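You operate a simulated robot arm through the tools that you are given. There is no shell and no other tool. Be economical: measure what you need, move in short steps, check, and stop when the job is done.

You run a simulated two-armed robot. Do the job below in one go: nothing can be reset, and whatever is moved stays where it is left.

TASK
Put the felt block that says "soft" from the top of the steel bench on the end of the machine table and the felt block marked "firm" on the grey pad. Take the bracket marked "QU5" from the top of the steel bench and leave it on the lower shelf of the steel bench. Take the knob from the top of the steel bench and leave it on the front corner of the machine table. Pick up the jar from the top of the steel bench with one hand, pass it to the other hand and put it on the lower shelf of the steel bench. Shut the blue drawer. Open the left drawer. Do these in any order. Set down upright: felt block, jar.

Only the result counts: the job must be done as asked and must still hold three seconds after the hand-in. Knocking over, shifting, dropping, spilling or breaking anything else fails it.

THE ROBOT
Two 6-joint arms with two-finger parallel grippers on one trunk, on a base that drives. Base frame: it is fixed to the floor where the robot stands at the start and does not move with it; the origin is under the middle of the robot, x ahead of it, y to its left, z up; the surface under the hand at the start is at about z = 0.86. Lengths are in m, angles in degrees, forces in N, time in s.
The left shoulder is at the start at [-0.077, 0.177, 0.832], the right one opposite. With the tool pointing down near the work surface each hand reaches from about 0.1 to 0.72 m from the robot's upright axis, wherever it stands, measured 20 degrees to its own side. Places, roughly: blue drawer [1.9, -2.2, 1.3]; bracket [0.5, -0.25, 0.75]; end of the machine table [-1.5, -0.5, 0.8]; felt block [0.5, 0, 1]; front corner of the machine table [-1.4, -0.5, 0.8]; grey pad (10x8x3 cm) [0.5, -0.2, 0.9]; jar [0.5, -0.75, 1]; knob (4x4x3 cm) [0.7, -0.5, 0.9]; left drawer [-5.5, -0.6, 0.6]; lower shelf of the steel bench [0.5, -0.2, 0.3]. Payload 1.57 kg a hand.
Tool frame (each hand has its own): the origin (TCP) lies between the finger pads and is the grasp point; the fingertips stand 0.03 m ahead of it; z points along the fingers, y is the line along which they close. The gripper opens to 0.08 m. The fingers are 0.017 m wide and 0.012 m thick; the gripper's body (0.04 by 0.082 m) begins 0.08 m behind the TCP.
Orientation is told as [roll, pitch, yaw] about the base's x, y, z axes, in that order, counted from this pose: with the fingers straight down and closing along the base's y, the tool's x points along the base's -x, its y along +y and its z along -z.

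THE INTERFACE
- The arms move only by the tool send_rows. It takes "left_commands", "right_commands" or both (then of equal length, played together; a hand with none holds still); each is a list that holds one entry, the list of rows, each a list of 6 numbers: the shift along the tool's x, y, z in units of 30 mm (1.0 is 30 mm), then the turn, a rotation vector about the tool's x, y, z in units of 4 degrees (1.0 is 4 degrees). In form: [[[x, y, z, rx, ry, rz], ...]]. A call has 1 to 10 rows; each row shifts and turns the commanded pose from where the row before left it, along the tool's axes as they then stand. "left_grip" and "right_grip" are, for a hand that has rows, the opening, from 0 (shut) to 1 (fully open), set as the call begins (left out, the last holds). A call with a number of a shift or a turn outside -1 to 1 is refused whole. Each row takes 0.2 s and may step no farther than 0.05 m and 8.6 degrees from the row before; otherwise, or with a gripper value out of range, the whole call is refused. A pose out of reach is approached as far as the arm can. The call stops where the force on the tool passes 40 N (or 10 N more than at its start, if that is more) or the arm is blocked; 0.2 s more then pass. The fingers move at their own pace (about 0.072 m/s each) and stop on an object; they squeeze with about 31 N. The grip force told is the motor's: it shows also when the fingers shut on nothing. Time passes only in rows, and 0.2 s behind the last, so rows that do not move let the fingers close. The reply holds the time, the measured pose of the TCP, the force on the tool along the base axes, the opening and the grip force, in the units named above and with some noise, with the torque about the TCP (base axes, N m) and any sound that the robot's microphone picked up, and new pictures: "show" is both (left out), scene, wrist or none (wrist: the cameras of the hands that moved).
- Cameras (640 x 400 px; columns grow to the right, rows downward): "scene" is now at [0.0297, -0.0136, 1.5481]; the picture's right is [-0.18, -0.98, 0.00], its down [-0.80, 0.14, -0.58] and it looks along [0.58, -0.10, -0.81] (base axes); focal length 277 px, centre (320, 200). "left" rides on the left gripper at [0.072, 0.007, -0.122] in its tool frame; the picture's right is [-0.09, 1.00, 0.00], its down [-0.84, -0.08, -0.54] and it looks along [-0.54, -0.05, 0.84] (tool axes); focal length 238 px, centre (320, 200). "right" rides on the right gripper at [0.072, -0.007, -0.122] in its tool frame; the picture's right is [0.09, 1.00, 0.00], its down [-0.84, 0.08, -0.54] and it looks along [-0.54, 0.05, 0.84] (tool axes); focal length 238 px, centre (320, 200). There is no depth. A picture from a camera that has moved, and an enlarged one, comes with that camera's place and axes in the base frame and with its lens.
- move_column(by): slides the trunk up (or, below 0, down) by that many m; the arms and the scene camera ride with it, the base frame stays. It gives what a move gives, with no picture.
- base_move(legs): drives the robot by 1 to 6 legs, each [ahead, left, turn to the left] in m, m and degrees, along the robot's own axes; the way and the turn of a leg run together, so that a leg with both is an arc; at most 1.5 m and 180 degrees a leg. The arms and the cameras ride along, it lands a little off, and it stops where it bumps. It gives what a move gives, and a new picture of the scene camera.
- aim_head(pan, tilt): turns the head with the scene camera to pan (to the left, within 143 degrees either way) and tilt (down, from -29 to 69), counted from straight ahead of the robot. It gives what a move gives, and a new picture of the scene camera.
- close_up(camera, box): a new picture of the part [left, top, right, bottom] of that camera's present view, enlarged. It takes no simulated time.
- job_done(): hands the job in; it is judged then, once.

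Go step by step. Nothing tells you exact positions but the pictures and the camera data: compare them with the known pose of the tool, close in by small moves and look again before you grip or let go. The budget is 196 turns and 260 pictures, counting those below and the enlarged ones. Unless the task says otherwise, let go and move clear before handing in.

The tools are called as a command line: name --argument value ..., lists and objects as JSON in quotes. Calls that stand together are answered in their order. send_rows: Moves the arms, as the interface text tells. Its arguments: {"type":"object","properties":{"left_commands":{"type":"array","items":{"type":"array","items":{"type":"array","items":{"type":"number"}}}},"left_grip":{"type":"number"},"right_commands":{"type":"array","items":{"type":"array","items":{"type":"array","items":{"type":"number"}}}},"right_grip":{"type":"number"},"show":{"type":"string","enum":["both","scene","wrist","none"]}},"required":[]} The other tools are called the same way: move_column (by) slides the trunk up or down; base_move (legs) drives the base; aim_head (pan, tilt) turns the head that bears the scene camera; close_up (camera, box) takes an enlarged picture of a part of a camera's view; job_done () hands the job in.

At the start:

```text
time: 0.0
left_ee_pos: [0.4685, 0.0342, 1.1609]
left_tool_rot: [-0.1, -0.1, 0.0]
left_force: [-0.2, 0.1, -1.4]
left_torque: [-0.04, 0.01, 0.03]
left_gripper_width: 0.0801
left_grip_force: 0.0
right_ee_pos: [0.3718, -0.4187, 1.1902]
right_tool_rot: [0.0, 0.0, -0.1]
right_force: [-0.5, 0.2, 0.2]
right_torque: [0.03, 0.01, -0.01]
right_gripper_width: 0.0801
right_grip_force: 0.0
trunk travel left (down, up): [-0.275, 0.053]
robot x, y, heading: [-0.0017, 0.0006, -0.0]
head pan, tilt: [-10.2, 54.2]
```

scene: 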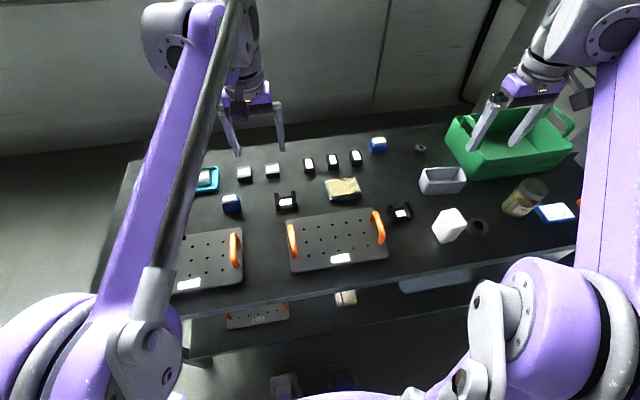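
right: 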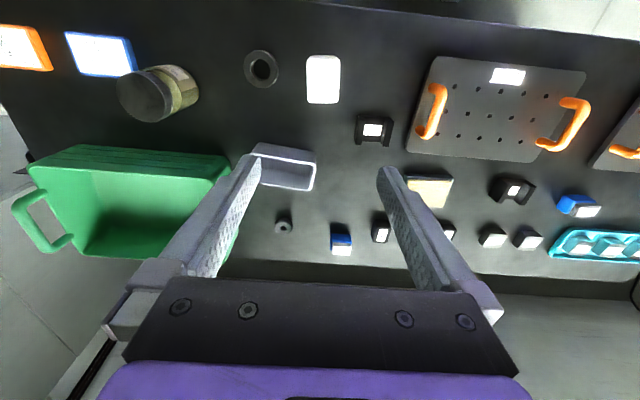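
left: 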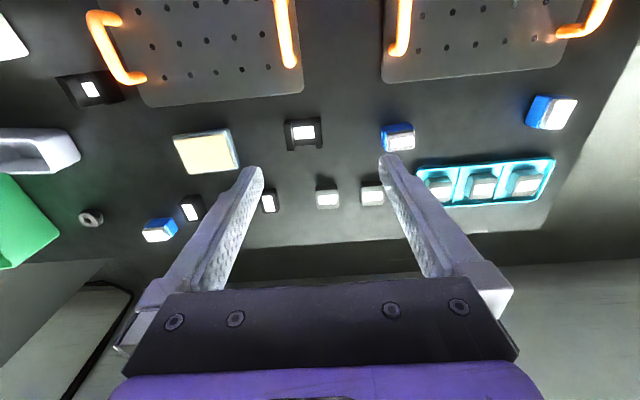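

I see the steel bench with many small labelled items, a green bin, a jar and plates with handles. I'll enlarge the views to read the labels.

close_up --camera "left" --box '[40, 60, 340, 250]'

close_up --camera "left" --box '[300, 60, 600, 250]'

close_up --camera "right" --box '[220, 30, 620, 280]'

close_up --camera "scene" --box '[160, 120, 400, 270]'

close_up --camera "scene" --box '[360, 120, 600, 270]'

```text
2.11 times, centred on (190, 155) of left
camera zoom: at [0.3968, 0.0428, 1.284], right [0.09, 1.0, 0.0], down [0.84, -0.08, 0.54], along [0.54, -0.05, -0.84], focal length 502 px, centre (594, 295)
```

zoom: 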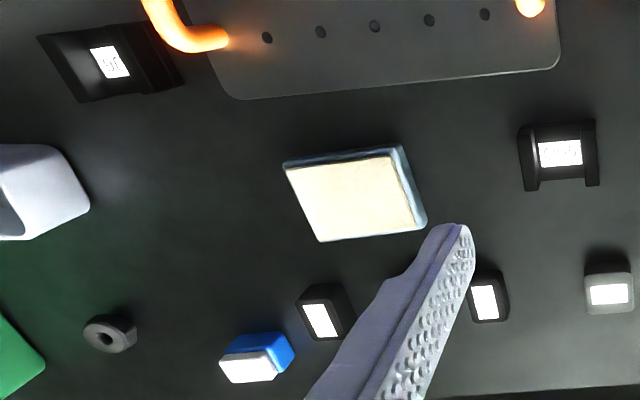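

```text
2.11 times, centred on (450, 155) of left
camera zoom: at [0.3968, 0.0428, 1.284], right [0.09, 1.0, 0.0], down [0.84, -0.08, 0.54], along [0.54, -0.05, -0.84], focal length 502 px, centre (46, 295)
```

zoom: 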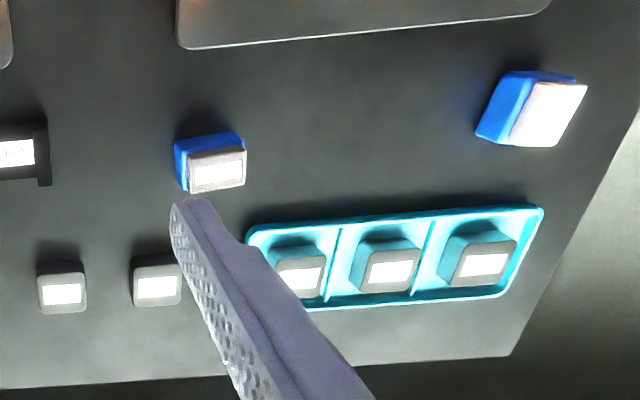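

```text
1.60 times, centred on (420, 155) of right
camera zoom: at [0.2999, -0.4252, 1.3111], right [-0.09, 1.0, 0.0], down [0.84, 0.08, 0.54], along [0.54, 0.05, -0.84], focal length 381 px, centre (160, 272)
```

zoom: 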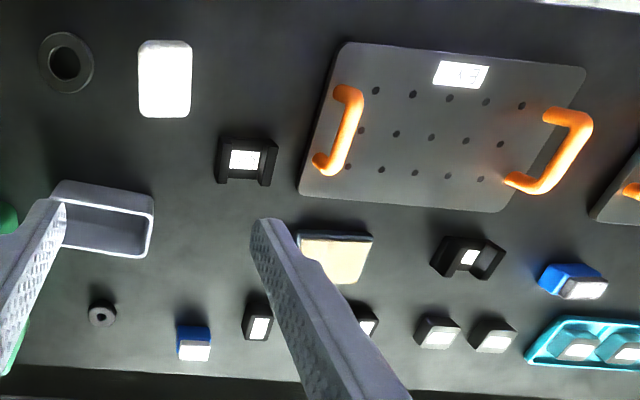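

```text
2.67 times, centred on (280, 195) of scene
camera zoom: at [0.0297, -0.0136, 1.5481], right [-0.18, -0.98, 0.0], down [-0.8, 0.14, -0.58], along [0.58, -0.1, -0.81], focal length 738 px, centre (427, 213)
```

zoom: 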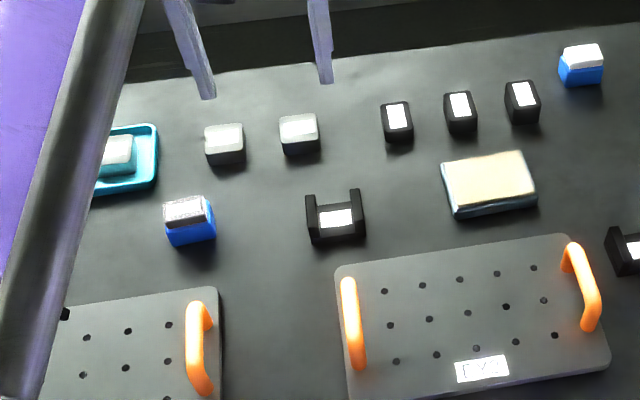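

```text
2.67 times, centred on (480, 195) of scene
camera zoom: at [0.0297, -0.0136, 1.5481], right [-0.18, -0.98, 0.0], down [-0.8, 0.14, -0.58], along [0.58, -0.1, -0.81], focal length 738 px, centre (-107, 213)
```

zoom: 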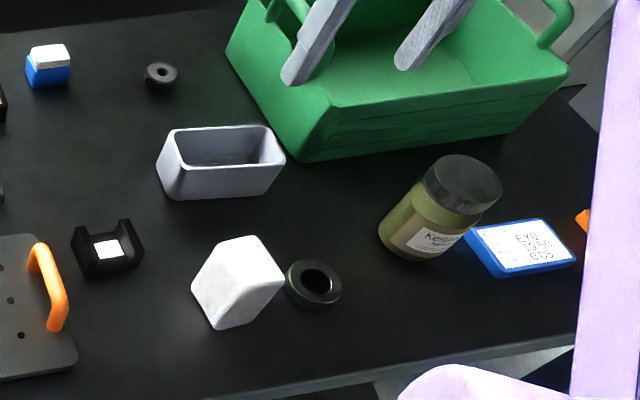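

The labels need a tighter zoom, so I'll enlarge single blocks.

close_up --camera "left" --box '[375, 115, 425, 155]'

close_up --camera "left" --box '[250, 180, 400, 225]'

close_up --camera "left" --box '[135, 185, 215, 250]'

close_up --camera "left" --box '[415, 155, 555, 210]'

close_up --camera "left" --box '[515, 85, 595, 135]'

close_up --camera "left" --box '[280, 110, 330, 155]'

close_up --camera "right" --box '[345, 105, 405, 150]'

```text
10.00 times, centred on (400, 135) of left
camera zoom: at [0.3968, 0.0428, 1.284], right [0.09, 1.0, 0.0], down [0.84, -0.08, 0.54], along [0.54, -0.05, -0.84], focal length 2384 px, centre (-480, 850)
```

zoom: 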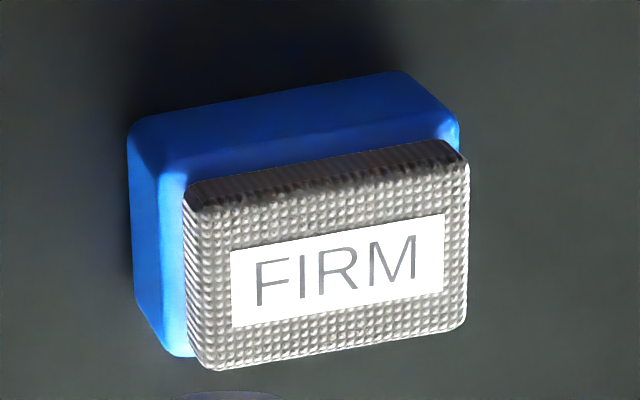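

```text
4.27 times, centred on (325, 202) of left
camera zoom: at [0.3968, 0.0428, 1.284], right [0.09, 1.0, 0.0], down [0.84, -0.08, 0.54], along [0.54, -0.05, -0.84], focal length 1017 px, centre (299, 189)
```

zoom: 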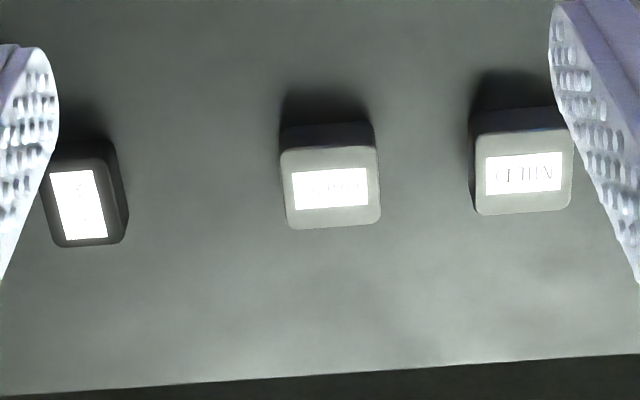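

```text
6.15 times, centred on (175, 218) of left
camera zoom: at [0.3968, 0.0428, 1.284], right [0.09, 1.0, 0.0], down [0.84, -0.08, 0.54], along [0.54, -0.05, -0.84], focal length 1467 px, centre (1212, 92)
```

zoom: 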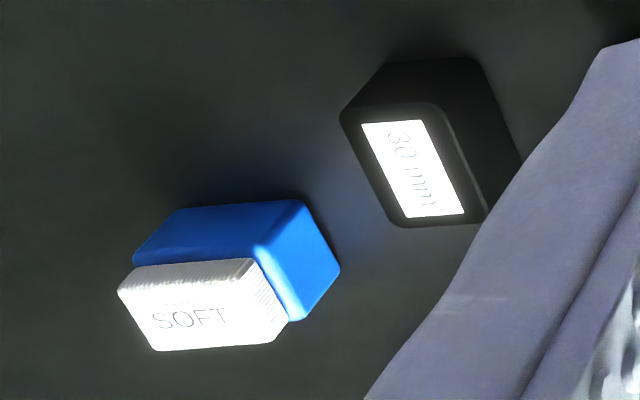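

```text
4.57 times, centred on (485, 182) of left
camera zoom: at [0.3968, 0.0428, 1.284], right [0.09, 1.0, 0.0], down [0.84, -0.08, 0.54], along [0.54, -0.05, -0.84], focal length 1090 px, centre (-434, 280)
```

zoom: 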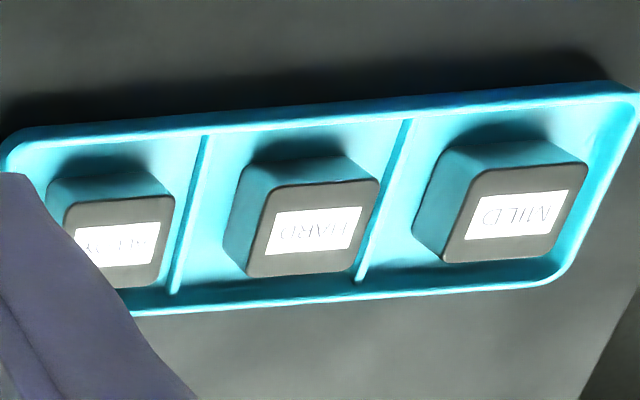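

```text
8.00 times, centred on (555, 110) of left
camera zoom: at [0.3968, 0.0428, 1.284], right [0.09, 1.0, 0.0], down [0.84, -0.08, 0.54], along [0.54, -0.05, -0.84], focal length 1907 px, centre (-1560, 920)
```

zoom: 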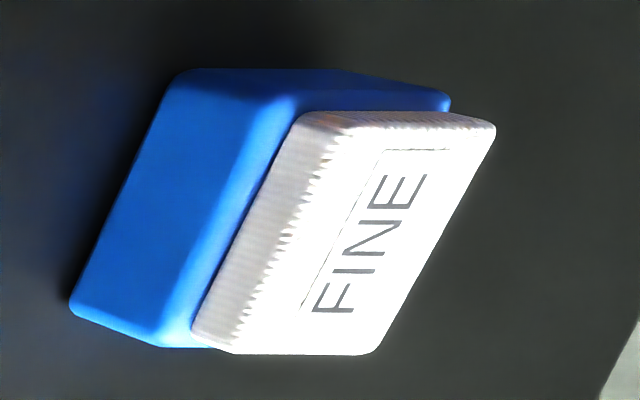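

```text
8.89 times, centred on (305, 132) of left
camera zoom: at [0.3968, 0.0428, 1.284], right [0.09, 1.0, 0.0], down [0.84, -0.08, 0.54], along [0.54, -0.05, -0.84], focal length 2119 px, centre (453, 800)
```

zoom: 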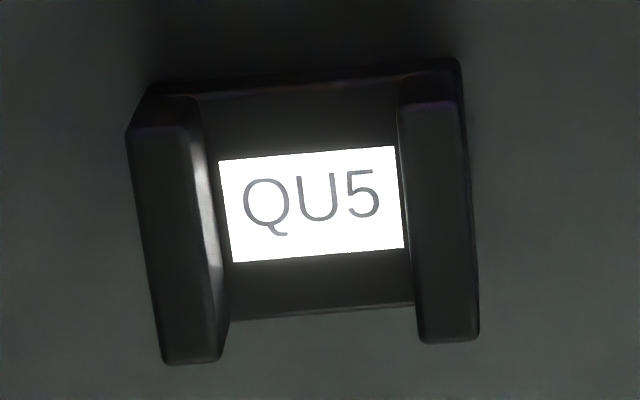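

```text
8.89 times, centred on (375, 128) of right
camera zoom: at [0.2999, -0.4252, 1.3111], right [-0.09, 1.0, 0.0], down [0.84, 0.08, 0.54], along [0.54, 0.05, -0.84], focal length 2119 px, centre (-169, 844)
```

zoom: 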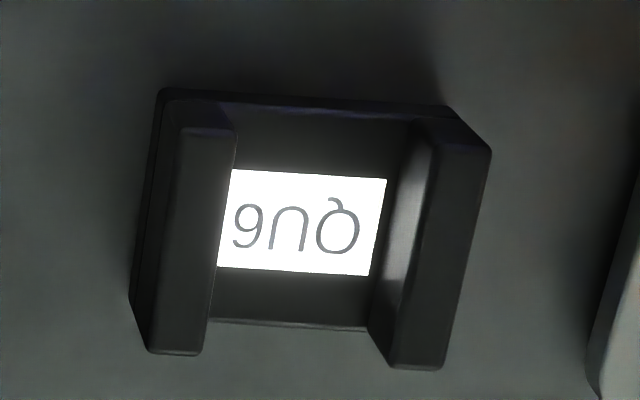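

FIRM, SOFT and QU5 are identified. I put FIRM at about [0.542, 0.165] with its top near z 0.90, so I'll bring the left hand over it.

send_rows --left_commands '[[[-0.353, 0.623, 0.75, 0, 0, -0.2], [-0.353, 0.623, 0.75, 0, 0, -0.2], [-0.353, 0.623, 0.75, 0, 0, -0.2], [-0.353, 0.623, 0.75, 0, 0, -0.2], [-0.353, 0.623, 0.75, 0, 0, -0.2], [-0.353, 0.623, 0.75, 0, 0, -0.2], [-0.353, 0.623, 0.75, 0, 0, -0.2]]]' --left_grip 1

close_up --camera "left" --box '[220, 100, 420, 225]'

```text
time: 1.6
left_ee_pos: [0.5378, 0.1701, 0.9999]
left_tool_rot: [-0.2, 0.0, 5.6]
left_force: [0.4, 0.0, 0.5]
left_torque: [0.0, 0.02, 0.01]
left_gripper_width: 0.08
left_grip_force: 0.2
right_ee_pos: [0.3721, -0.419, 1.1899]
right_tool_rot: [0.1, 0.0, -0.1]
right_force: [0.0, -0.4, 0.5]
right_torque: [-0.02, 0.01, 0.0]
right_gripper_width: 0.0802
right_grip_force: 0.0
trunk travel left (down, up): [-0.275, 0.053]
robot x, y, heading: [0.0015, -0.0032, 0.0]
head pan, tilt: [-10.2, 54.2]
camera scene: at [0.0302, -0.013, 1.5482], right [-0.18, -0.98, 0.0], down [-0.8, 0.14, -0.58], along [0.58, -0.1, -0.81], focal length 277 px, centre (320, 200)
camera left: at [0.4656, 0.1695, 1.1239], right [0.0, 1.0, 0.0], down [0.84, 0.01, 0.54], along [0.54, 0.0, -0.84], focal length 238 px, centre (320, 200)
```

scene: 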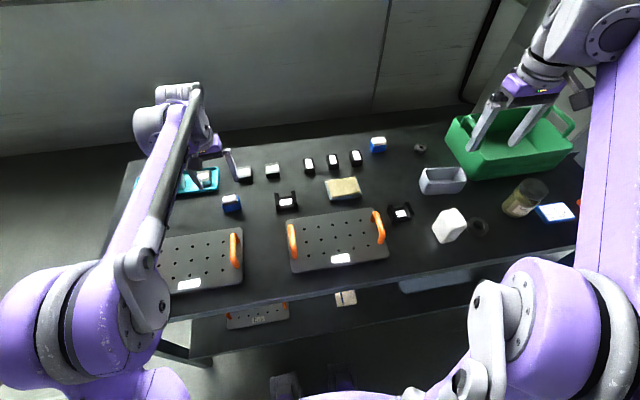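
left: 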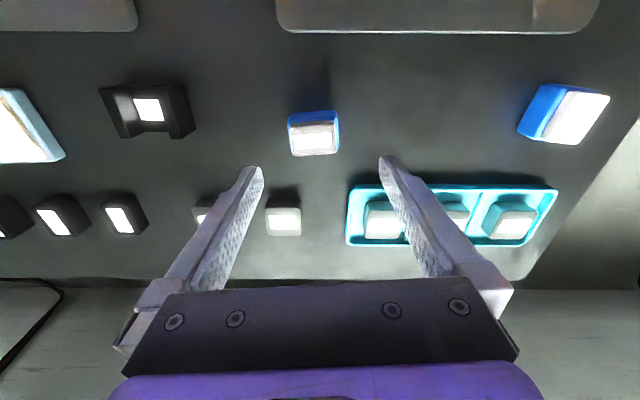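

```text
3.20 times, centred on (320, 162) of left
camera zoom: at [0.4656, 0.1695, 1.1239], right [0.0, 1.0, 0.0], down [0.84, 0.01, 0.54], along [0.54, 0.0, -0.84], focal length 763 px, centre (320, 320)
```

zoom: 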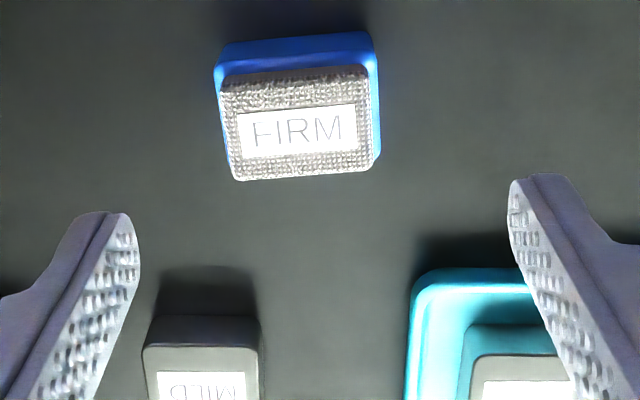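

FIRM sits at about [0.5417, 0.163], so I'll descend onto it and close.

send_rows --left_commands '[[[-0.11, -0.25, 0.7, 0, 0, 0], [0, 0, 0.95, 0, 0, 0], [0, 0, 0.95, 0, 0, 0], [0, 0, 0.87, 0, 0, 0]]]' --show "wrist"

```text
time: 2.6
left_ee_pos: [0.5431, 0.1591, 0.8962]
left_tool_rot: [-0.2, -0.2, 5.6]
left_force: [0.3, -0.4, -0.6]
left_torque: [0.02, -0.02, 0.0]
left_gripper_width: 0.0802
left_grip_force: 0.2
right_ee_pos: [0.3724, -0.4196, 1.1904]
right_tool_rot: [0.1, 0.0, -0.1]
right_force: [-0.2, -0.5, 0.2]
right_torque: [-0.01, -0.01, 0.01]
right_gripper_width: 0.08
right_grip_force: 0.1
trunk travel left (down, up): [-0.275, 0.053]
robot x, y, heading: [-0.0012, -0.0007, -0.1]
head pan, tilt: [-10.2, 54.2]
camera left: at [0.4706, 0.1602, 1.0205], right [0.0, 1.0, 0.0], down [0.84, 0.01, 0.54], along [0.54, 0.0, -0.84], focal length 238 px, centre (320, 200)
```

left: 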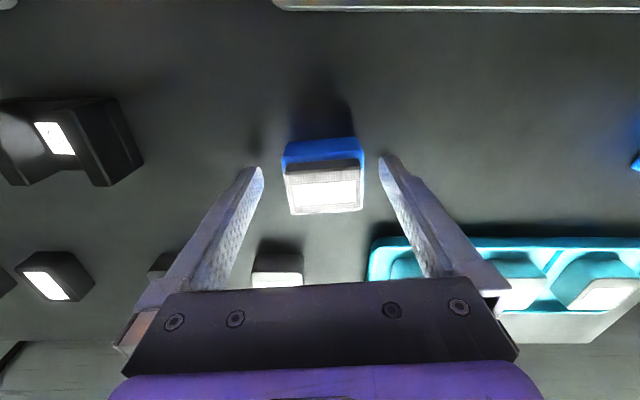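

The block is centred between the fingers. I'll close, then lift.

send_rows --left_commands '[[[0, 0, 0, 0, 0, 0], [0, 0, 0, 0, 0, 0], [0, 0, 0, 0, 0, 0]]]' --left_grip 0 --show "none"

send_rows --left_commands '[[[0, 0, -1, 0, 0, 0], [0, 0, -1, 0, 0, 0], [0, 0, -1, 0, 0, 0], [0, 0, -0.5, 0, 0, 0]]]'

close_up --camera "scene" --box '[290, 140, 430, 228]'

```text
time: 3.4
left_ee_pos: [0.5422, 0.1599, 0.8978]
left_tool_rot: [-0.2, -0.1, 5.6]
left_force: [-0.4, -0.3, -0.6]
left_torque: [-0.02, -0.01, 0.01]
left_gripper_width: 0.0491
left_grip_force: 31.2
right_ee_pos: [0.3725, -0.4193, 1.1897]
right_tool_rot: [0.0, 0.0, -0.1]
right_force: [-0.3, -0.4, 0.2]
right_torque: [-0.01, 0.01, 0.05]
right_gripper_width: 0.0798
right_grip_force: 0.1
trunk travel left (down, up): [-0.275, 0.053]
robot x, y, heading: [-0.002, 0.0012, 0.0]
head pan, tilt: [-10.2, 54.2]
```

```text
time: 4.4
left_ee_pos: [0.5403, 0.1642, 1.0049]
left_tool_rot: [-0.1, 0.0, 5.5]
left_force: [-0.4, 0.2, -2.2]
left_torque: [-0.04, -0.02, -0.02]
left_gripper_width: 0.049
left_grip_force: 30.9
right_ee_pos: [0.3721, -0.4186, 1.1899]
right_tool_rot: [0.0, 0.0, 0.0]
right_force: [-0.4, 0.2, 0.0]
right_torque: [-0.02, -0.01, 0.01]
right_gripper_width: 0.0802
right_grip_force: 0.1
trunk travel left (down, up): [-0.275, 0.053]
robot x, y, heading: [0.0023, -0.0008, 0.1]
head pan, tilt: [-10.2, 54.2]
camera scene: at [0.0296, -0.0136, 1.5481], right [-0.18, -0.98, 0.0], down [-0.8, 0.14, -0.58], along [0.58, -0.1, -0.81], focal length 277 px, centre (320, 200)
camera left: at [0.4691, 0.1632, 1.1285], right [0.0, 1.0, 0.0], down [0.84, 0.01, 0.54], along [0.54, 0.0, -0.84], focal length 238 px, centre (320, 200)
```

scene: 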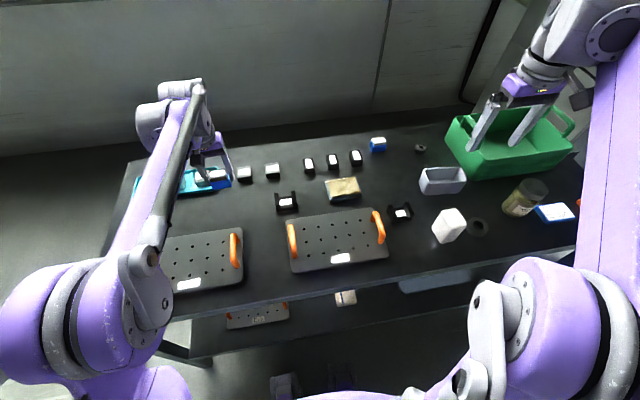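
left: 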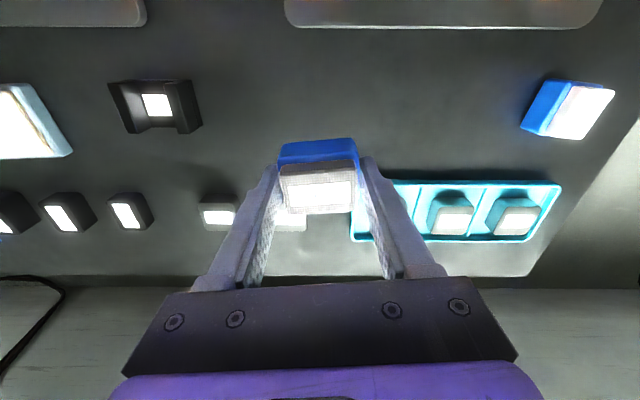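

```text
4.55 times, centred on (360, 184) of scene
camera zoom: at [0.0296, -0.0136, 1.5481], right [-0.18, -0.98, 0.0], down [-0.8, 0.14, -0.58], along [0.58, -0.1, -0.81], focal length 1258 px, centre (138, 273)
```

zoom: 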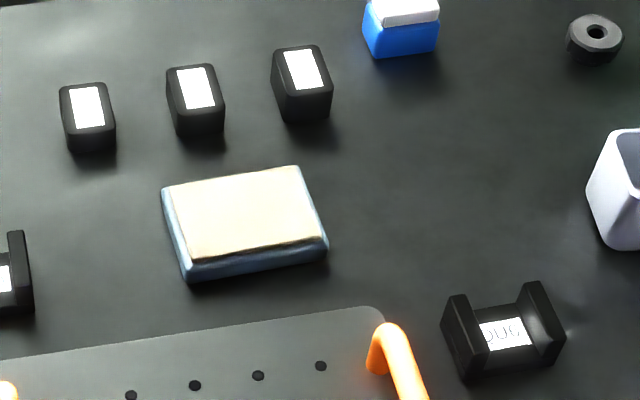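

FIRM is held. I'll carry it over to the pad at about [0.5375, -0.174].

send_rows --left_commands '[[[0.1, -1, 0, 0, 0, 0], [0.1, -1, 0, 0, 0, 0], [0.1, -1, 0, 0, 0, 0], [0.1, -1, 0, 0, 0, 0], [0.1, -1, 0, 0, 0, 0], [0.1, -1, 0, 0, 0, 0], [0.1, -1, 0, 0, 0, 0], [0.1, -1, 0, 0, 0, 0], [0.1, -1, 0, 0, 0, 0], [0.1, -1, 0, 0, 0, 0]]]' --show "none"

send_rows --left_commands '[[[0.1, -0.6, 0.3, 0, 0, 0], [0.1, -0.6, 0.3, 0, 0, 0]]]'

```text
time: 6.6
left_ee_pos: [0.5414, -0.1425, 1.0036]
left_tool_rot: [-0.1, -0.1, 5.6]
left_force: [0.0, -0.3, -1.0]
left_torque: [0.01, 0.01, -0.01]
left_gripper_width: 0.049
left_grip_force: 31.4
right_ee_pos: [0.372, -0.4195, 1.1896]
right_tool_rot: [0.0, 0.0, 0.0]
right_force: [0.4, 0.8, 0.9]
right_torque: [-0.01, 0.01, -0.02]
right_gripper_width: 0.0801
right_grip_force: 0.1
trunk travel left (down, up): [-0.275, 0.053]
robot x, y, heading: [-0.0002, 0.0054, 0.0]
head pan, tilt: [-10.2, 54.2]
```

```text
time: 7.2
left_ee_pos: [0.5361, -0.1791, 0.9864]
left_tool_rot: [-0.1, -0.1, 5.6]
left_force: [0.4, -0.2, 0.7]
left_torque: [0.0, -0.02, -0.01]
left_gripper_width: 0.049
left_grip_force: 31.3
right_ee_pos: [0.3727, -0.4195, 1.1902]
right_tool_rot: [0.0, 0.0, 0.0]
right_force: [0.3, 0.6, 1.3]
right_torque: [0.05, 0.0, 0.0]
right_gripper_width: 0.08
right_grip_force: 0.0
trunk travel left (down, up): [-0.275, 0.053]
robot x, y, heading: [0.002, 0.0008, -0.1]
head pan, tilt: [-10.2, 54.2]
camera scene: at [0.0297, -0.014, 1.5481], right [-0.18, -0.98, 0.0], down [-0.8, 0.14, -0.58], along [0.58, -0.1, -0.81], focal length 277 px, centre (320, 200)
camera left: at [0.4648, -0.178, 1.1092], right [-0.01, 1.0, 0.0], down [0.84, 0.01, 0.54], along [0.54, 0.0, -0.84], focal length 238 px, centre (320, 200)
```

scene: 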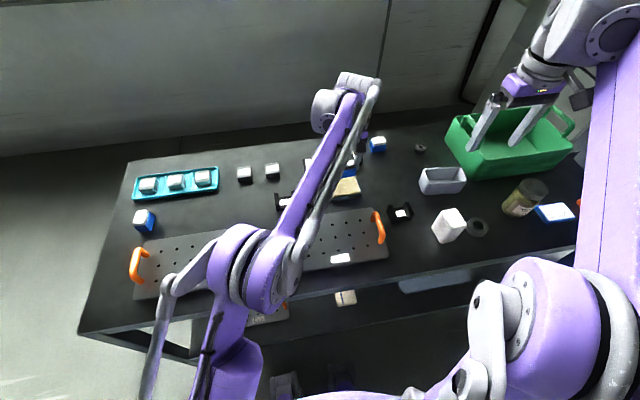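
left: 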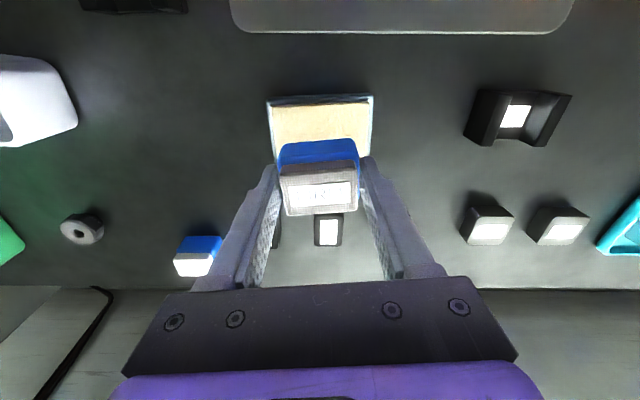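

The block is over the pad; I'll lower it gently.

send_rows --left_commands '[[[-0.1, 0.05, 0.6, 0, 0, 0], [0, 0, 0.6, 0, 0, 0], [0, 0, 0.4, 0, 0, 0], [0, 0, 0.15, 0, 0, 0]]]' --show "wrist"

```text
time: 8.2
left_ee_pos: [0.5417, -0.1756, 0.9359]
left_tool_rot: [-0.1, -0.1, 5.6]
left_force: [0.9, 1.0, -0.7]
left_torque: [-0.02, -0.01, 0.03]
left_gripper_width: 0.049
left_grip_force: 31.2
right_ee_pos: [0.3722, -0.4196, 1.1894]
right_tool_rot: [-0.1, 0.0, 0.1]
right_force: [1.2, -0.5, 0.5]
right_torque: [0.02, 0.03, -0.01]
right_gripper_width: 0.0799
right_grip_force: 0.1
trunk travel left (down, up): [-0.275, 0.053]
robot x, y, heading: [-0.0018, -0.0005, 0.2]
head pan, tilt: [-10.2, 54.2]
camera left: at [0.4695, -0.1748, 1.057], right [0.0, 1.0, 0.0], down [0.84, 0.01, 0.54], along [0.54, 0.0, -0.84], focal length 238 px, centre (320, 200)
```

left: 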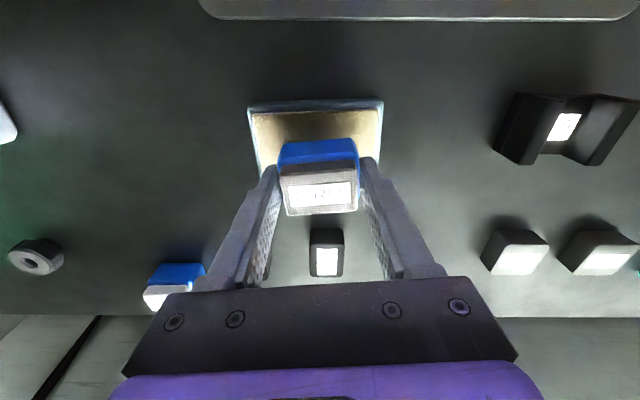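

I'll keep lowering in small steps until I feel contact.

send_rows --left_commands '[[[0, 0, 0.1, 0, 0, 0], [0, 0, 0.1, 0, 0, 0]]]' --show "none"

send_rows --left_commands '[[[0, 0, 0.07, 0, 0, 0], [0, 0, 0, 0, 0, 0]]]' --show "wrist"

```text
time: 8.8
left_ee_pos: [0.5402, -0.1743, 0.9287]
left_tool_rot: [0.0, -0.2, 5.6]
left_force: [-0.7, 0.3, -0.4]
left_torque: [-0.02, -0.01, 0.03]
left_gripper_width: 0.0491
left_grip_force: 31.4
right_ee_pos: [0.3721, -0.4182, 1.1905]
right_tool_rot: [0.0, 0.1, 0.0]
right_force: [0.0, 1.1, 0.0]
right_torque: [-0.01, 0.0, 0.03]
right_gripper_width: 0.0801
right_grip_force: 0.0
trunk travel left (down, up): [-0.275, 0.053]
robot x, y, heading: [0.0017, -0.0002, -0.1]
head pan, tilt: [-10.2, 54.2]
```

```text
time: 9.4
left_ee_pos: [0.5409, -0.1741, 0.9251]
left_tool_rot: [-0.1, -0.1, 5.6]
left_force: [-0.3, -0.7, -0.4]
left_torque: [0.03, -0.02, 0.03]
left_gripper_width: 0.049
left_grip_force: 30.8
right_ee_pos: [0.3714, -0.419, 1.1897]
right_tool_rot: [0.0, 0.0, 0.0]
right_force: [-0.1, -0.2, -0.4]
right_torque: [0.03, 0.0, -0.01]
right_gripper_width: 0.0801
right_grip_force: 0.0
trunk travel left (down, up): [-0.275, 0.053]
robot x, y, heading: [-0.0014, -0.0015, -0.2]
head pan, tilt: [-10.2, 54.2]
camera left: at [0.4695, -0.1743, 1.0489], right [0.0, 1.0, 0.0], down [0.84, 0.01, 0.54], along [0.54, 0.0, -0.84], focal length 238 px, centre (320, 200)
```

left: 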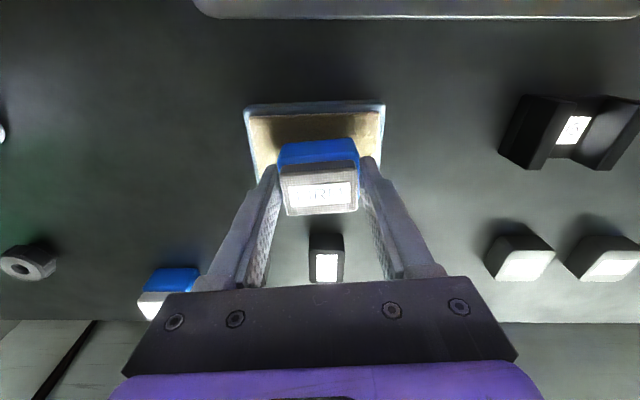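

send_rows --left_commands '[[[0, 0, 0.08, 0, 0, 0], [0, 0, 0.08, 0, 0, 0], [0, 0, 0, 0, 0, 0]]]' --show "none"

send_rows --left_commands '[[[0, 0, 0.08, 0, 0, 0], [0, 0, 0.08, 0, 0, 0], [0, 0, 0, 0, 0, 0]]]' --show "wrist"

```text
time: 10.2
left_ee_pos: [0.5418, -0.1734, 0.9218]
left_tool_rot: [-0.1, -0.1, 5.6]
left_force: [1.2, -0.8, 2.1]
left_torque: [0.1, 0.0, -0.05]
left_gripper_width: 0.0489
left_grip_force: 31.0
right_ee_pos: [0.3728, -0.419, 1.1907]
right_tool_rot: [0.0, 0.0, 0.0]
right_force: [-0.2, 0.6, -0.4]
right_torque: [0.0, 0.02, -0.02]
right_gripper_width: 0.0801
right_grip_force: 0.1
trunk travel left (down, up): [-0.275, 0.053]
robot x, y, heading: [0.006, 0.0004, 0.1]
head pan, tilt: [-10.2, 54.2]
```

```text
time: 11.0
left_ee_pos: [0.5384, -0.1724, 0.9186]
left_tool_rot: [-0.2, -0.2, 5.6]
left_force: [6.1, -1.0, 27.2]
left_torque: [0.04, -0.1, -0.02]
left_gripper_width: 0.0491
left_grip_force: 30.7
right_ee_pos: [0.3703, -0.4177, 1.1908]
right_tool_rot: [0.0, -0.1, 0.0]
right_force: [0.1, -0.4, -0.2]
right_torque: [-0.02, 0.0, -0.01]
right_gripper_width: 0.0801
right_grip_force: 0.1
trunk travel left (down, up): [-0.275, 0.053]
robot x, y, heading: [-0.0005, 0.0008, 0.0]
head pan, tilt: [-10.2, 54.2]
camera left: at [0.4678, -0.173, 1.041], right [0.0, 1.0, 0.0], down [0.84, 0.01, 0.54], along [0.54, 0.0, -0.84], focal length 238 px, centre (320, 200)
```

left: 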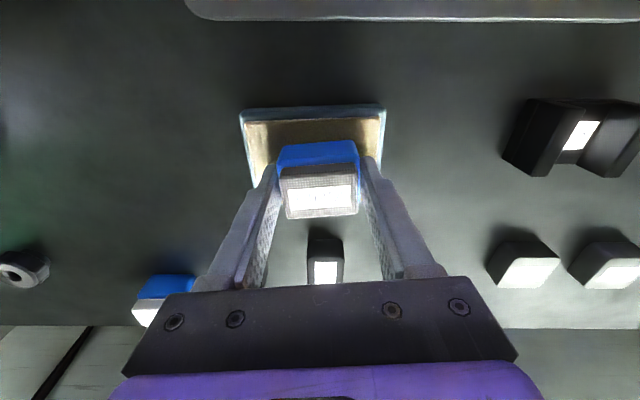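

Contact is felt. I'll ease off slightly, open and lift.

send_rows --left_commands '[[[0, 0, -0.1, 0, 0, 0], [0, 0, 0, 0, 0, 0]]]' --show "none"

send_rows --left_commands '[[[0, 0, 0, 0, 0, 0], [0, 0, 0, 0, 0, 0], [0, 0, 0, 0, 0, 0], [0, 0, -1, 0, 0, 0], [0, 0, -1, 0, 0, 0], [0, 0, -1, 0, 0, 0]]]' --left_grip 1 --show "wrist"

```text
time: 11.6
left_ee_pos: [0.5413, -0.1739, 0.9196]
left_tool_rot: [-0.1, 0.1, 5.6]
left_force: [0.2, 0.6, -0.5]
left_torque: [0.02, 0.02, -0.03]
left_gripper_width: 0.0489
left_grip_force: 31.5
right_ee_pos: [0.3726, -0.4188, 1.1893]
right_tool_rot: [0.0, 0.0, 0.0]
right_force: [0.8, 0.9, 0.4]
right_torque: [-0.03, 0.0, 0.0]
right_gripper_width: 0.08
right_grip_force: 0.1
trunk travel left (down, up): [-0.275, 0.053]
robot x, y, heading: [-0.0001, -0.001, -0.0]
head pan, tilt: [-10.2, 54.2]
```

```text
time: 13.0
left_ee_pos: [0.542, -0.1748, 1.0118]
left_tool_rot: [-0.1, -0.1, 5.7]
left_force: [-0.6, -0.9, -0.5]
left_torque: [-0.02, -0.02, -0.03]
left_gripper_width: 0.0798
left_grip_force: 0.1
right_ee_pos: [0.3714, -0.4196, 1.1902]
right_tool_rot: [0.0, 0.0, 0.0]
right_force: [0.1, 0.0, 0.3]
right_torque: [0.04, 0.0, 0.0]
right_gripper_width: 0.0801
right_grip_force: 0.1
trunk travel left (down, up): [-0.275, 0.053]
robot x, y, heading: [-0.0013, -0.0035, 0.1]
head pan, tilt: [-10.2, 54.2]
camera left: at [0.4709, -0.1746, 1.1344], right [-0.01, 1.0, 0.0], down [0.84, 0.01, 0.54], along [0.54, 0.0, -0.84], focal length 238 px, centre (320, 200)
```

left: 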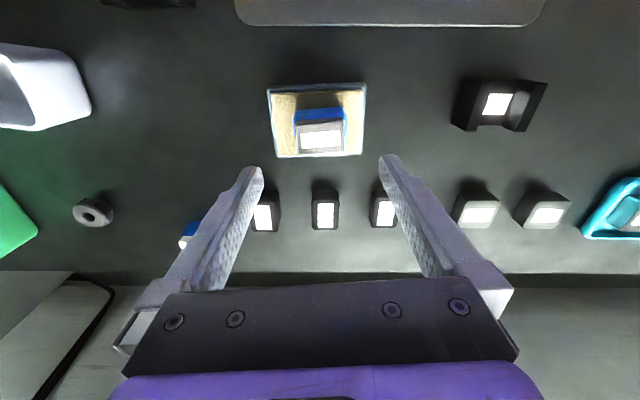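

FIRM rests on the pad. Next is QU5; I'll look at its shape and also at the jar and knob for detail.

close_up --camera "left" --box '[440, 60, 560, 140]'

close_up --camera "scene" --box '[480, 160, 590, 240]'

close_up --camera "scene" --box '[170, 240, 490, 400]'

```text
5.00 times, centred on (500, 100) of left
camera zoom: at [0.4709, -0.1746, 1.1344], right [-0.01, 1.0, 0.0], down [0.84, 0.01, 0.54], along [0.54, 0.0, -0.84], focal length 1192 px, centre (-580, 700)
```

zoom: 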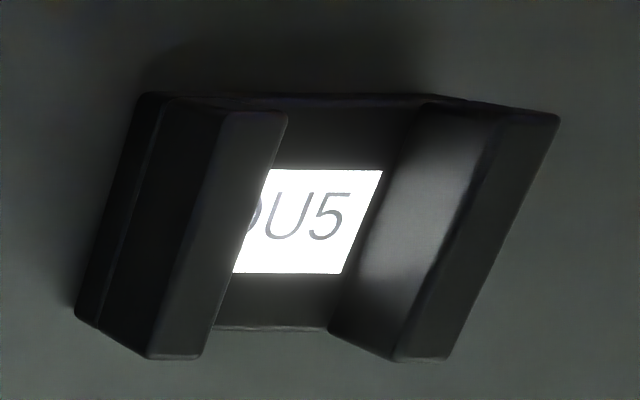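

```text
5.00 times, centred on (535, 200) of scene
camera zoom: at [0.0296, -0.0137, 1.5481], right [-0.18, -0.98, 0.0], down [-0.8, 0.14, -0.58], along [0.58, -0.1, -0.81], focal length 1384 px, centre (-755, 200)
```

zoom: 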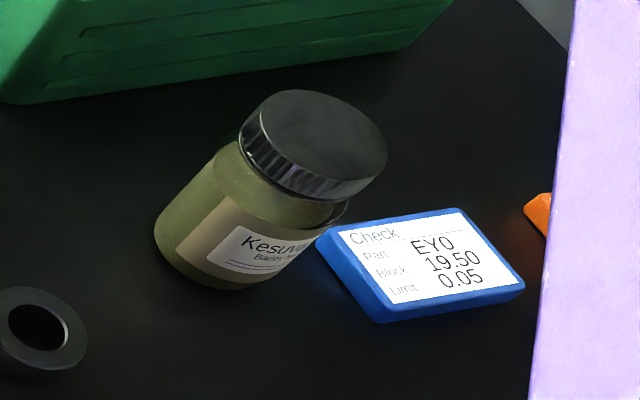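

```text
2.00 times, centred on (330, 320) of scene
camera zoom: at [0.0296, -0.0137, 1.5481], right [-0.18, -0.98, 0.0], down [-0.8, 0.14, -0.58], along [0.58, -0.1, -0.81], focal length 554 px, centre (300, -40)
```

zoom: 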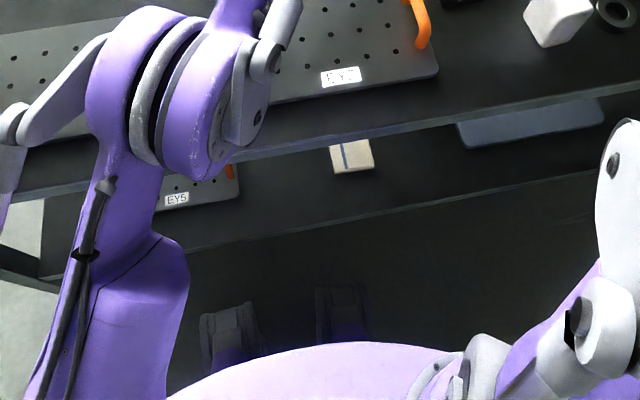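

QU5 is about 5.7 cm across its walls, 3.4 cm high, centred near [0.519, 0.0] and squared to the axes. I'll move the left hand over it.

send_rows --left_commands '[[[0.08, 0.97, 0, 0, 0, 0.237], [0.08, 0.97, 0, 0, 0, 0.237], [0.08, 0.97, 0, 0, 0, 0.237], [0.08, 0.97, 0.3, 0, 0, 0.237], [0.08, 0.97, 0.3, 0, 0, 0.237], [0.08, 0.97, 0.3, 0, 0, 0.237], [0, 0, 0.9, 0, 0, 0]]]' --show "wrist"

```text
time: 14.6
left_ee_pos: [0.5162, -0.0036, 0.9568]
left_tool_rot: [-0.2, -0.1, -0.2]
left_force: [0.1, -0.7, -0.8]
left_torque: [0.0, -0.04, 0.0]
left_gripper_width: 0.0796
left_grip_force: 0.0
right_ee_pos: [0.3717, -0.42, 1.1902]
right_tool_rot: [-0.1, 0.0, 0.0]
right_force: [-0.9, -0.5, -0.5]
right_torque: [0.05, 0.0, -0.02]
right_gripper_width: 0.0799
right_grip_force: 0.1
trunk travel left (down, up): [-0.275, 0.053]
robot x, y, heading: [0.0013, 0.0011, 0.2]
head pan, tilt: [-10.2, 54.2]
camera left: at [0.4454, 0.0034, 1.0792], right [0.09, 1.0, 0.0], down [0.84, -0.08, 0.54], along [0.54, -0.05, -0.84], focal length 238 px, centre (320, 200)
```

left: 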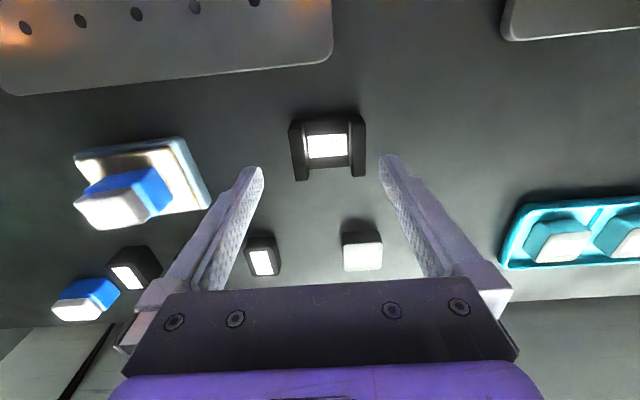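

send_rows --left_commands '[[[0, 0.25, 0.7, 0, 0, 0], [0, 0, 0.7, 0, 0, 0], [0, 0, 0.7, 0, 0, 0]]]' --show "wrist"

```text
time: 15.4
left_ee_pos: [0.5164, 0.0059, 0.8916]
left_tool_rot: [-0.2, -0.1, -0.2]
left_force: [0.8, -0.5, 0.1]
left_torque: [-0.02, -0.01, -0.02]
left_gripper_width: 0.0798
left_grip_force: 0.1
right_ee_pos: [0.3727, -0.4195, 1.189]
right_tool_rot: [0.0, 0.0, 0.0]
right_force: [-0.2, 0.7, 0.0]
right_torque: [-0.02, -0.01, 0.0]
right_gripper_width: 0.08
right_grip_force: 0.1
trunk travel left (down, up): [-0.275, 0.053]
robot x, y, heading: [0.0025, -0.0012, -0.0]
head pan, tilt: [-10.2, 54.2]
camera left: at [0.4456, 0.0132, 1.0153], right [0.09, 1.0, 0.0], down [0.84, -0.08, 0.54], along [0.54, -0.05, -0.84], focal length 238 px, centre (320, 200)
```

left: 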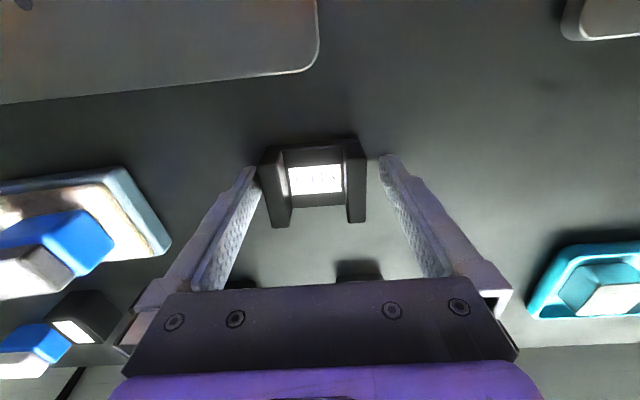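

send_rows --left_commands '[[[0, -0.08, 0, 0, 0, 0], [0, 0, 0, 0, 0, 0], [0, 0, 0, 0, 0, 0]]]' --left_grip 0 --show "none"

send_rows --left_commands '[[[0, 0, -1, 0, 0, 0], [0, 0, -1, 0, 0, 0], [0, 0, -1, 0, 0, 0], [0, 0, -1, 0, 0, 0], [0, 0, -1, 0, 0, 0], [0, 0, -1, 0, 0, 0]]]' --show "wrist"

```text
time: 16.2
left_ee_pos: [0.5173, 0.0028, 0.8937]
left_tool_rot: [-0.1, 0.0, -0.1]
left_force: [-0.3, 0.5, 0.2]
left_torque: [0.05, -0.01, 0.03]
left_gripper_width: 0.0619
left_grip_force: 31.1
right_ee_pos: [0.3713, -0.4191, 1.1894]
right_tool_rot: [-0.1, -0.1, -0.1]
right_force: [0.6, 0.6, 0.2]
right_torque: [-0.01, -0.02, 0.0]
right_gripper_width: 0.0802
right_grip_force: 0.0
trunk travel left (down, up): [-0.275, 0.053]
robot x, y, heading: [-0.0006, 0.0007, 0.0]
head pan, tilt: [-10.2, 54.2]
```

```text
time: 17.6
left_ee_pos: [0.5155, 0.0046, 1.0734]
left_tool_rot: [0.1, -0.1, -0.1]
left_force: [-0.4, 0.9, -4.7]
left_torque: [-0.02, -0.03, 0.0]
left_gripper_width: 0.062
left_grip_force: 31.3
right_ee_pos: [0.3708, -0.4202, 1.1893]
right_tool_rot: [0.0, 0.0, 0.0]
right_force: [0.5, 0.0, -0.2]
right_torque: [0.0, 0.0, -0.04]
right_gripper_width: 0.0801
right_grip_force: 0.1
trunk travel left (down, up): [-0.275, 0.053]
robot x, y, heading: [0.0019, -0.0032, -0.0]
head pan, tilt: [-10.2, 54.2]
camera left: at [0.4447, 0.0125, 1.197], right [0.09, 1.0, 0.0], down [0.84, -0.08, 0.54], along [0.54, -0.05, -0.84], focal length 238 px, centre (320, 200)
```

left: 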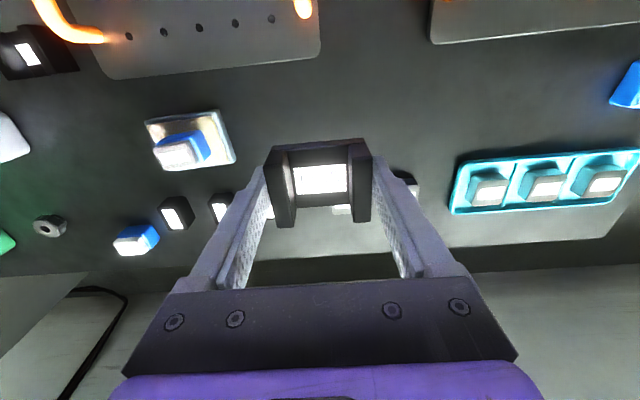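

QU5 is held. I'll back away from the bench to get a view of the lower shelf, then lower the trunk.

base_move --legs '[[-0.55, 0, 0]]'

move_column --by -0.275

aim_head --pan 0 --tilt 35

```text
time: 20.9
left_ee_pos: [-0.0528, 0.0058, 1.0718]
left_tool_rot: [-0.1, -0.1, -0.1]
left_force: [-0.6, 0.2, -3.1]
left_torque: [-0.02, 0.01, 0.02]
left_gripper_width: 0.0616
left_grip_force: 30.7
right_ee_pos: [-0.1971, -0.4183, 1.1899]
right_tool_rot: [0.0, -0.1, 0.1]
right_force: [-0.9, -0.9, -0.4]
right_torque: [-0.01, -0.02, -0.02]
right_gripper_width: 0.0799
right_grip_force: 0.0
trunk travel left (down, up): [-0.275, 0.053]
robot x, y, heading: [-0.5667, -0.0021, -0.1]
head pan, tilt: [-10.2, 54.2]
camera scene: at [-0.5388, -0.0139, 1.5482], right [-0.18, -0.98, 0.0], down [-0.8, 0.14, -0.58], along [0.58, -0.1, -0.81], focal length 277 px, centre (320, 200)
```

scene: 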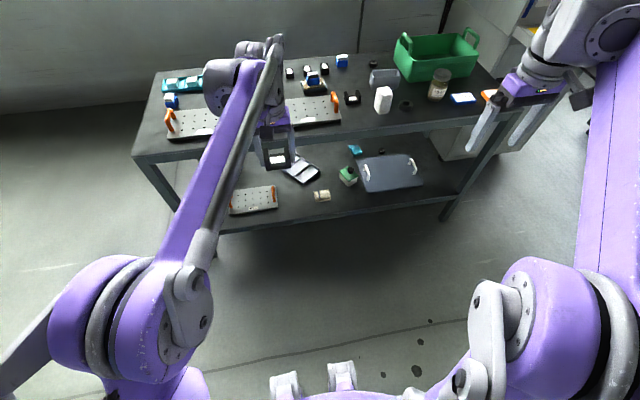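

```text
time: 23.6
left_ee_pos: [-0.0536, 0.0056, 0.7977]
left_tool_rot: [-0.1, 0.0, -0.1]
left_force: [0.3, 0.2, -4.2]
left_torque: [0.02, 0.0, 0.02]
left_gripper_width: 0.0618
left_grip_force: 31.0
right_ee_pos: [-0.1974, -0.42, 0.915]
right_tool_rot: [0.1, 0.0, 0.1]
right_force: [-0.2, 0.1, -0.4]
right_torque: [-0.01, -0.03, -0.01]
right_gripper_width: 0.0797
right_grip_force: 0.1
trunk travel left (down, up): [0.0, 0.328]
robot x, y, heading: [-0.5683, -0.0011, 0.4]
head pan, tilt: [-10.2, 54.2]
```

```text
time: 24.5
left_ee_pos: [-0.0524, 0.0059, 0.7999]
left_tool_rot: [-0.1, 0.0, -0.2]
left_force: [-0.1, 0.2, -4.1]
left_torque: [-0.02, 0.0, -0.01]
left_gripper_width: 0.062
left_grip_force: 31.0
right_ee_pos: [-0.1958, -0.4198, 0.9149]
right_tool_rot: [0.0, 0.1, 0.1]
right_force: [-0.4, -0.3, 0.2]
right_torque: [-0.01, 0.02, -0.02]
right_gripper_width: 0.0799
right_grip_force: 0.0
trunk travel left (down, up): [0.0, 0.328]
robot x, y, heading: [-0.5703, -0.0014, -0.1]
head pan, tilt: [0.0, 35.0]
camera scene: at [-0.4721, -0.001, 1.2975], right [0.0, -1.0, 0.0], down [-0.57, 0.0, -0.82], along [0.82, 0.0, -0.57], focal length 277 px, centre (320, 200)
```

scene: 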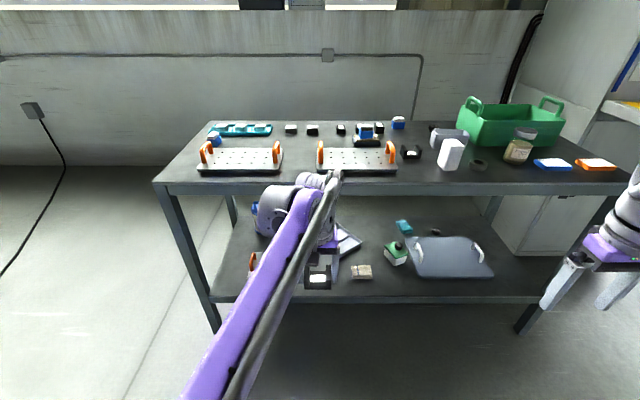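

The shelf shows a free spot near its front at about [0.33, -0.31], between the small box and the tray. I'll shift the robot right, tuck the right hand back and lower the left hand in front of the bench.

base_move --legs '[[0, -0.38, 0]]'

send_rows --left_commands '[[[0, 0, 1, 0, 0, 0], [0, 0, 1, 0, 0, 0], [0, 0, 1, 0, 0, 0], [0, 0, 1, 0, 0, 0], [0, 0, 1, 0, 0, 0], [0, 0, 1, 0, 0, 0], [0, 0, 1, 0, 0, 0], [0, 0, 1, 0, 0, 0], [0, 0, 1, 0, 0, 0], [0, 0, 1, 0, 0, 0]]]' --right_commands '[[[0.5, 0, 0, 0, 0, 0], [0.5, 0, 0, 0, 0, 0], [0.5, 0, 0, 0, 0, 0], [0.5, 0, 0, 0, 0, 0], [0.5, 0, 0, 0, 0, 0], [0.5, 0, 0, 0, 0, 0], [0.5, 0, 0, 0, 0, 0], [0.5, 0, 0, 0, 0, 0], [0, 0, 0, 0, 0, 0], [0, 0, 0, 0, 0, 0]]]' --show "scene"

```text
time: 28.4
left_ee_pos: [-0.0496, -0.3717, 0.7988]
left_tool_rot: [-0.1, -0.1, 0.6]
left_force: [0.5, 0.1, -4.8]
left_torque: [-0.01, 0.06, 0.02]
left_gripper_width: 0.0621
left_grip_force: 31.1
right_ee_pos: [-0.1889, -0.7989, 0.915]
right_tool_rot: [0.1, 0.1, 0.7]
right_force: [0.0, -0.2, -0.9]
right_torque: [0.0, 0.0, -0.03]
right_gripper_width: 0.0797
right_grip_force: 0.0
trunk travel left (down, up): [0.0, 0.328]
robot x, y, heading: [-0.5675, -0.3807, 0.7]
head pan, tilt: [0.0, 35.0]
camera scene: at [-0.4694, -0.384, 1.2975], right [0.01, -1.0, 0.0], down [-0.57, -0.01, -0.82], along [0.82, 0.01, -0.57], focal length 277 px, centre (320, 200)
```

scene: 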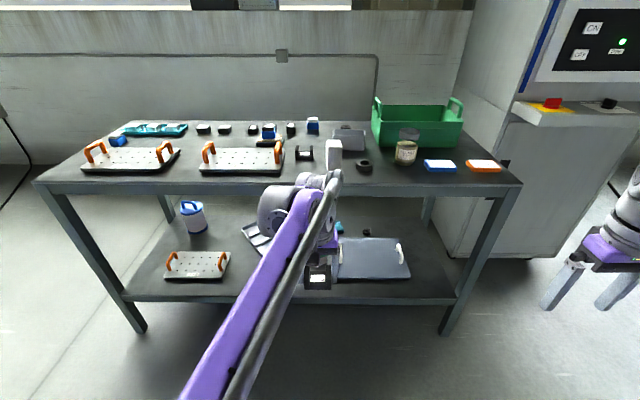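

```text
time: 30.6
left_ee_pos: [-0.0493, -0.3735, 0.497]
left_tool_rot: [-0.1, -0.1, 0.6]
left_force: [-0.7, -0.1, -4.9]
left_torque: [-0.03, 0.01, 0.0]
left_gripper_width: 0.0615
left_grip_force: 31.0
right_ee_pos: [-0.3088, -0.7998, 0.9133]
right_tool_rot: [0.0, 0.0, 0.7]
right_force: [0.9, 0.2, 0.2]
right_torque: [0.0, -0.02, 0.02]
right_gripper_width: 0.0801
right_grip_force: 0.0
trunk travel left (down, up): [0.0, 0.328]
robot x, y, heading: [-0.5686, -0.3828, 0.6]
head pan, tilt: [0.0, 35.0]
camera scene: at [-0.4692, -0.3838, 1.2975], right [0.01, -1.0, 0.0], down [-0.57, -0.01, -0.82], along [0.82, 0.01, -0.57], focal length 277 px, centre (320, 200)
```

scene: 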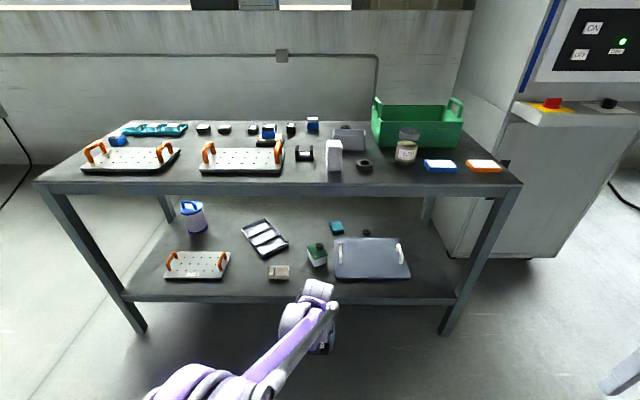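

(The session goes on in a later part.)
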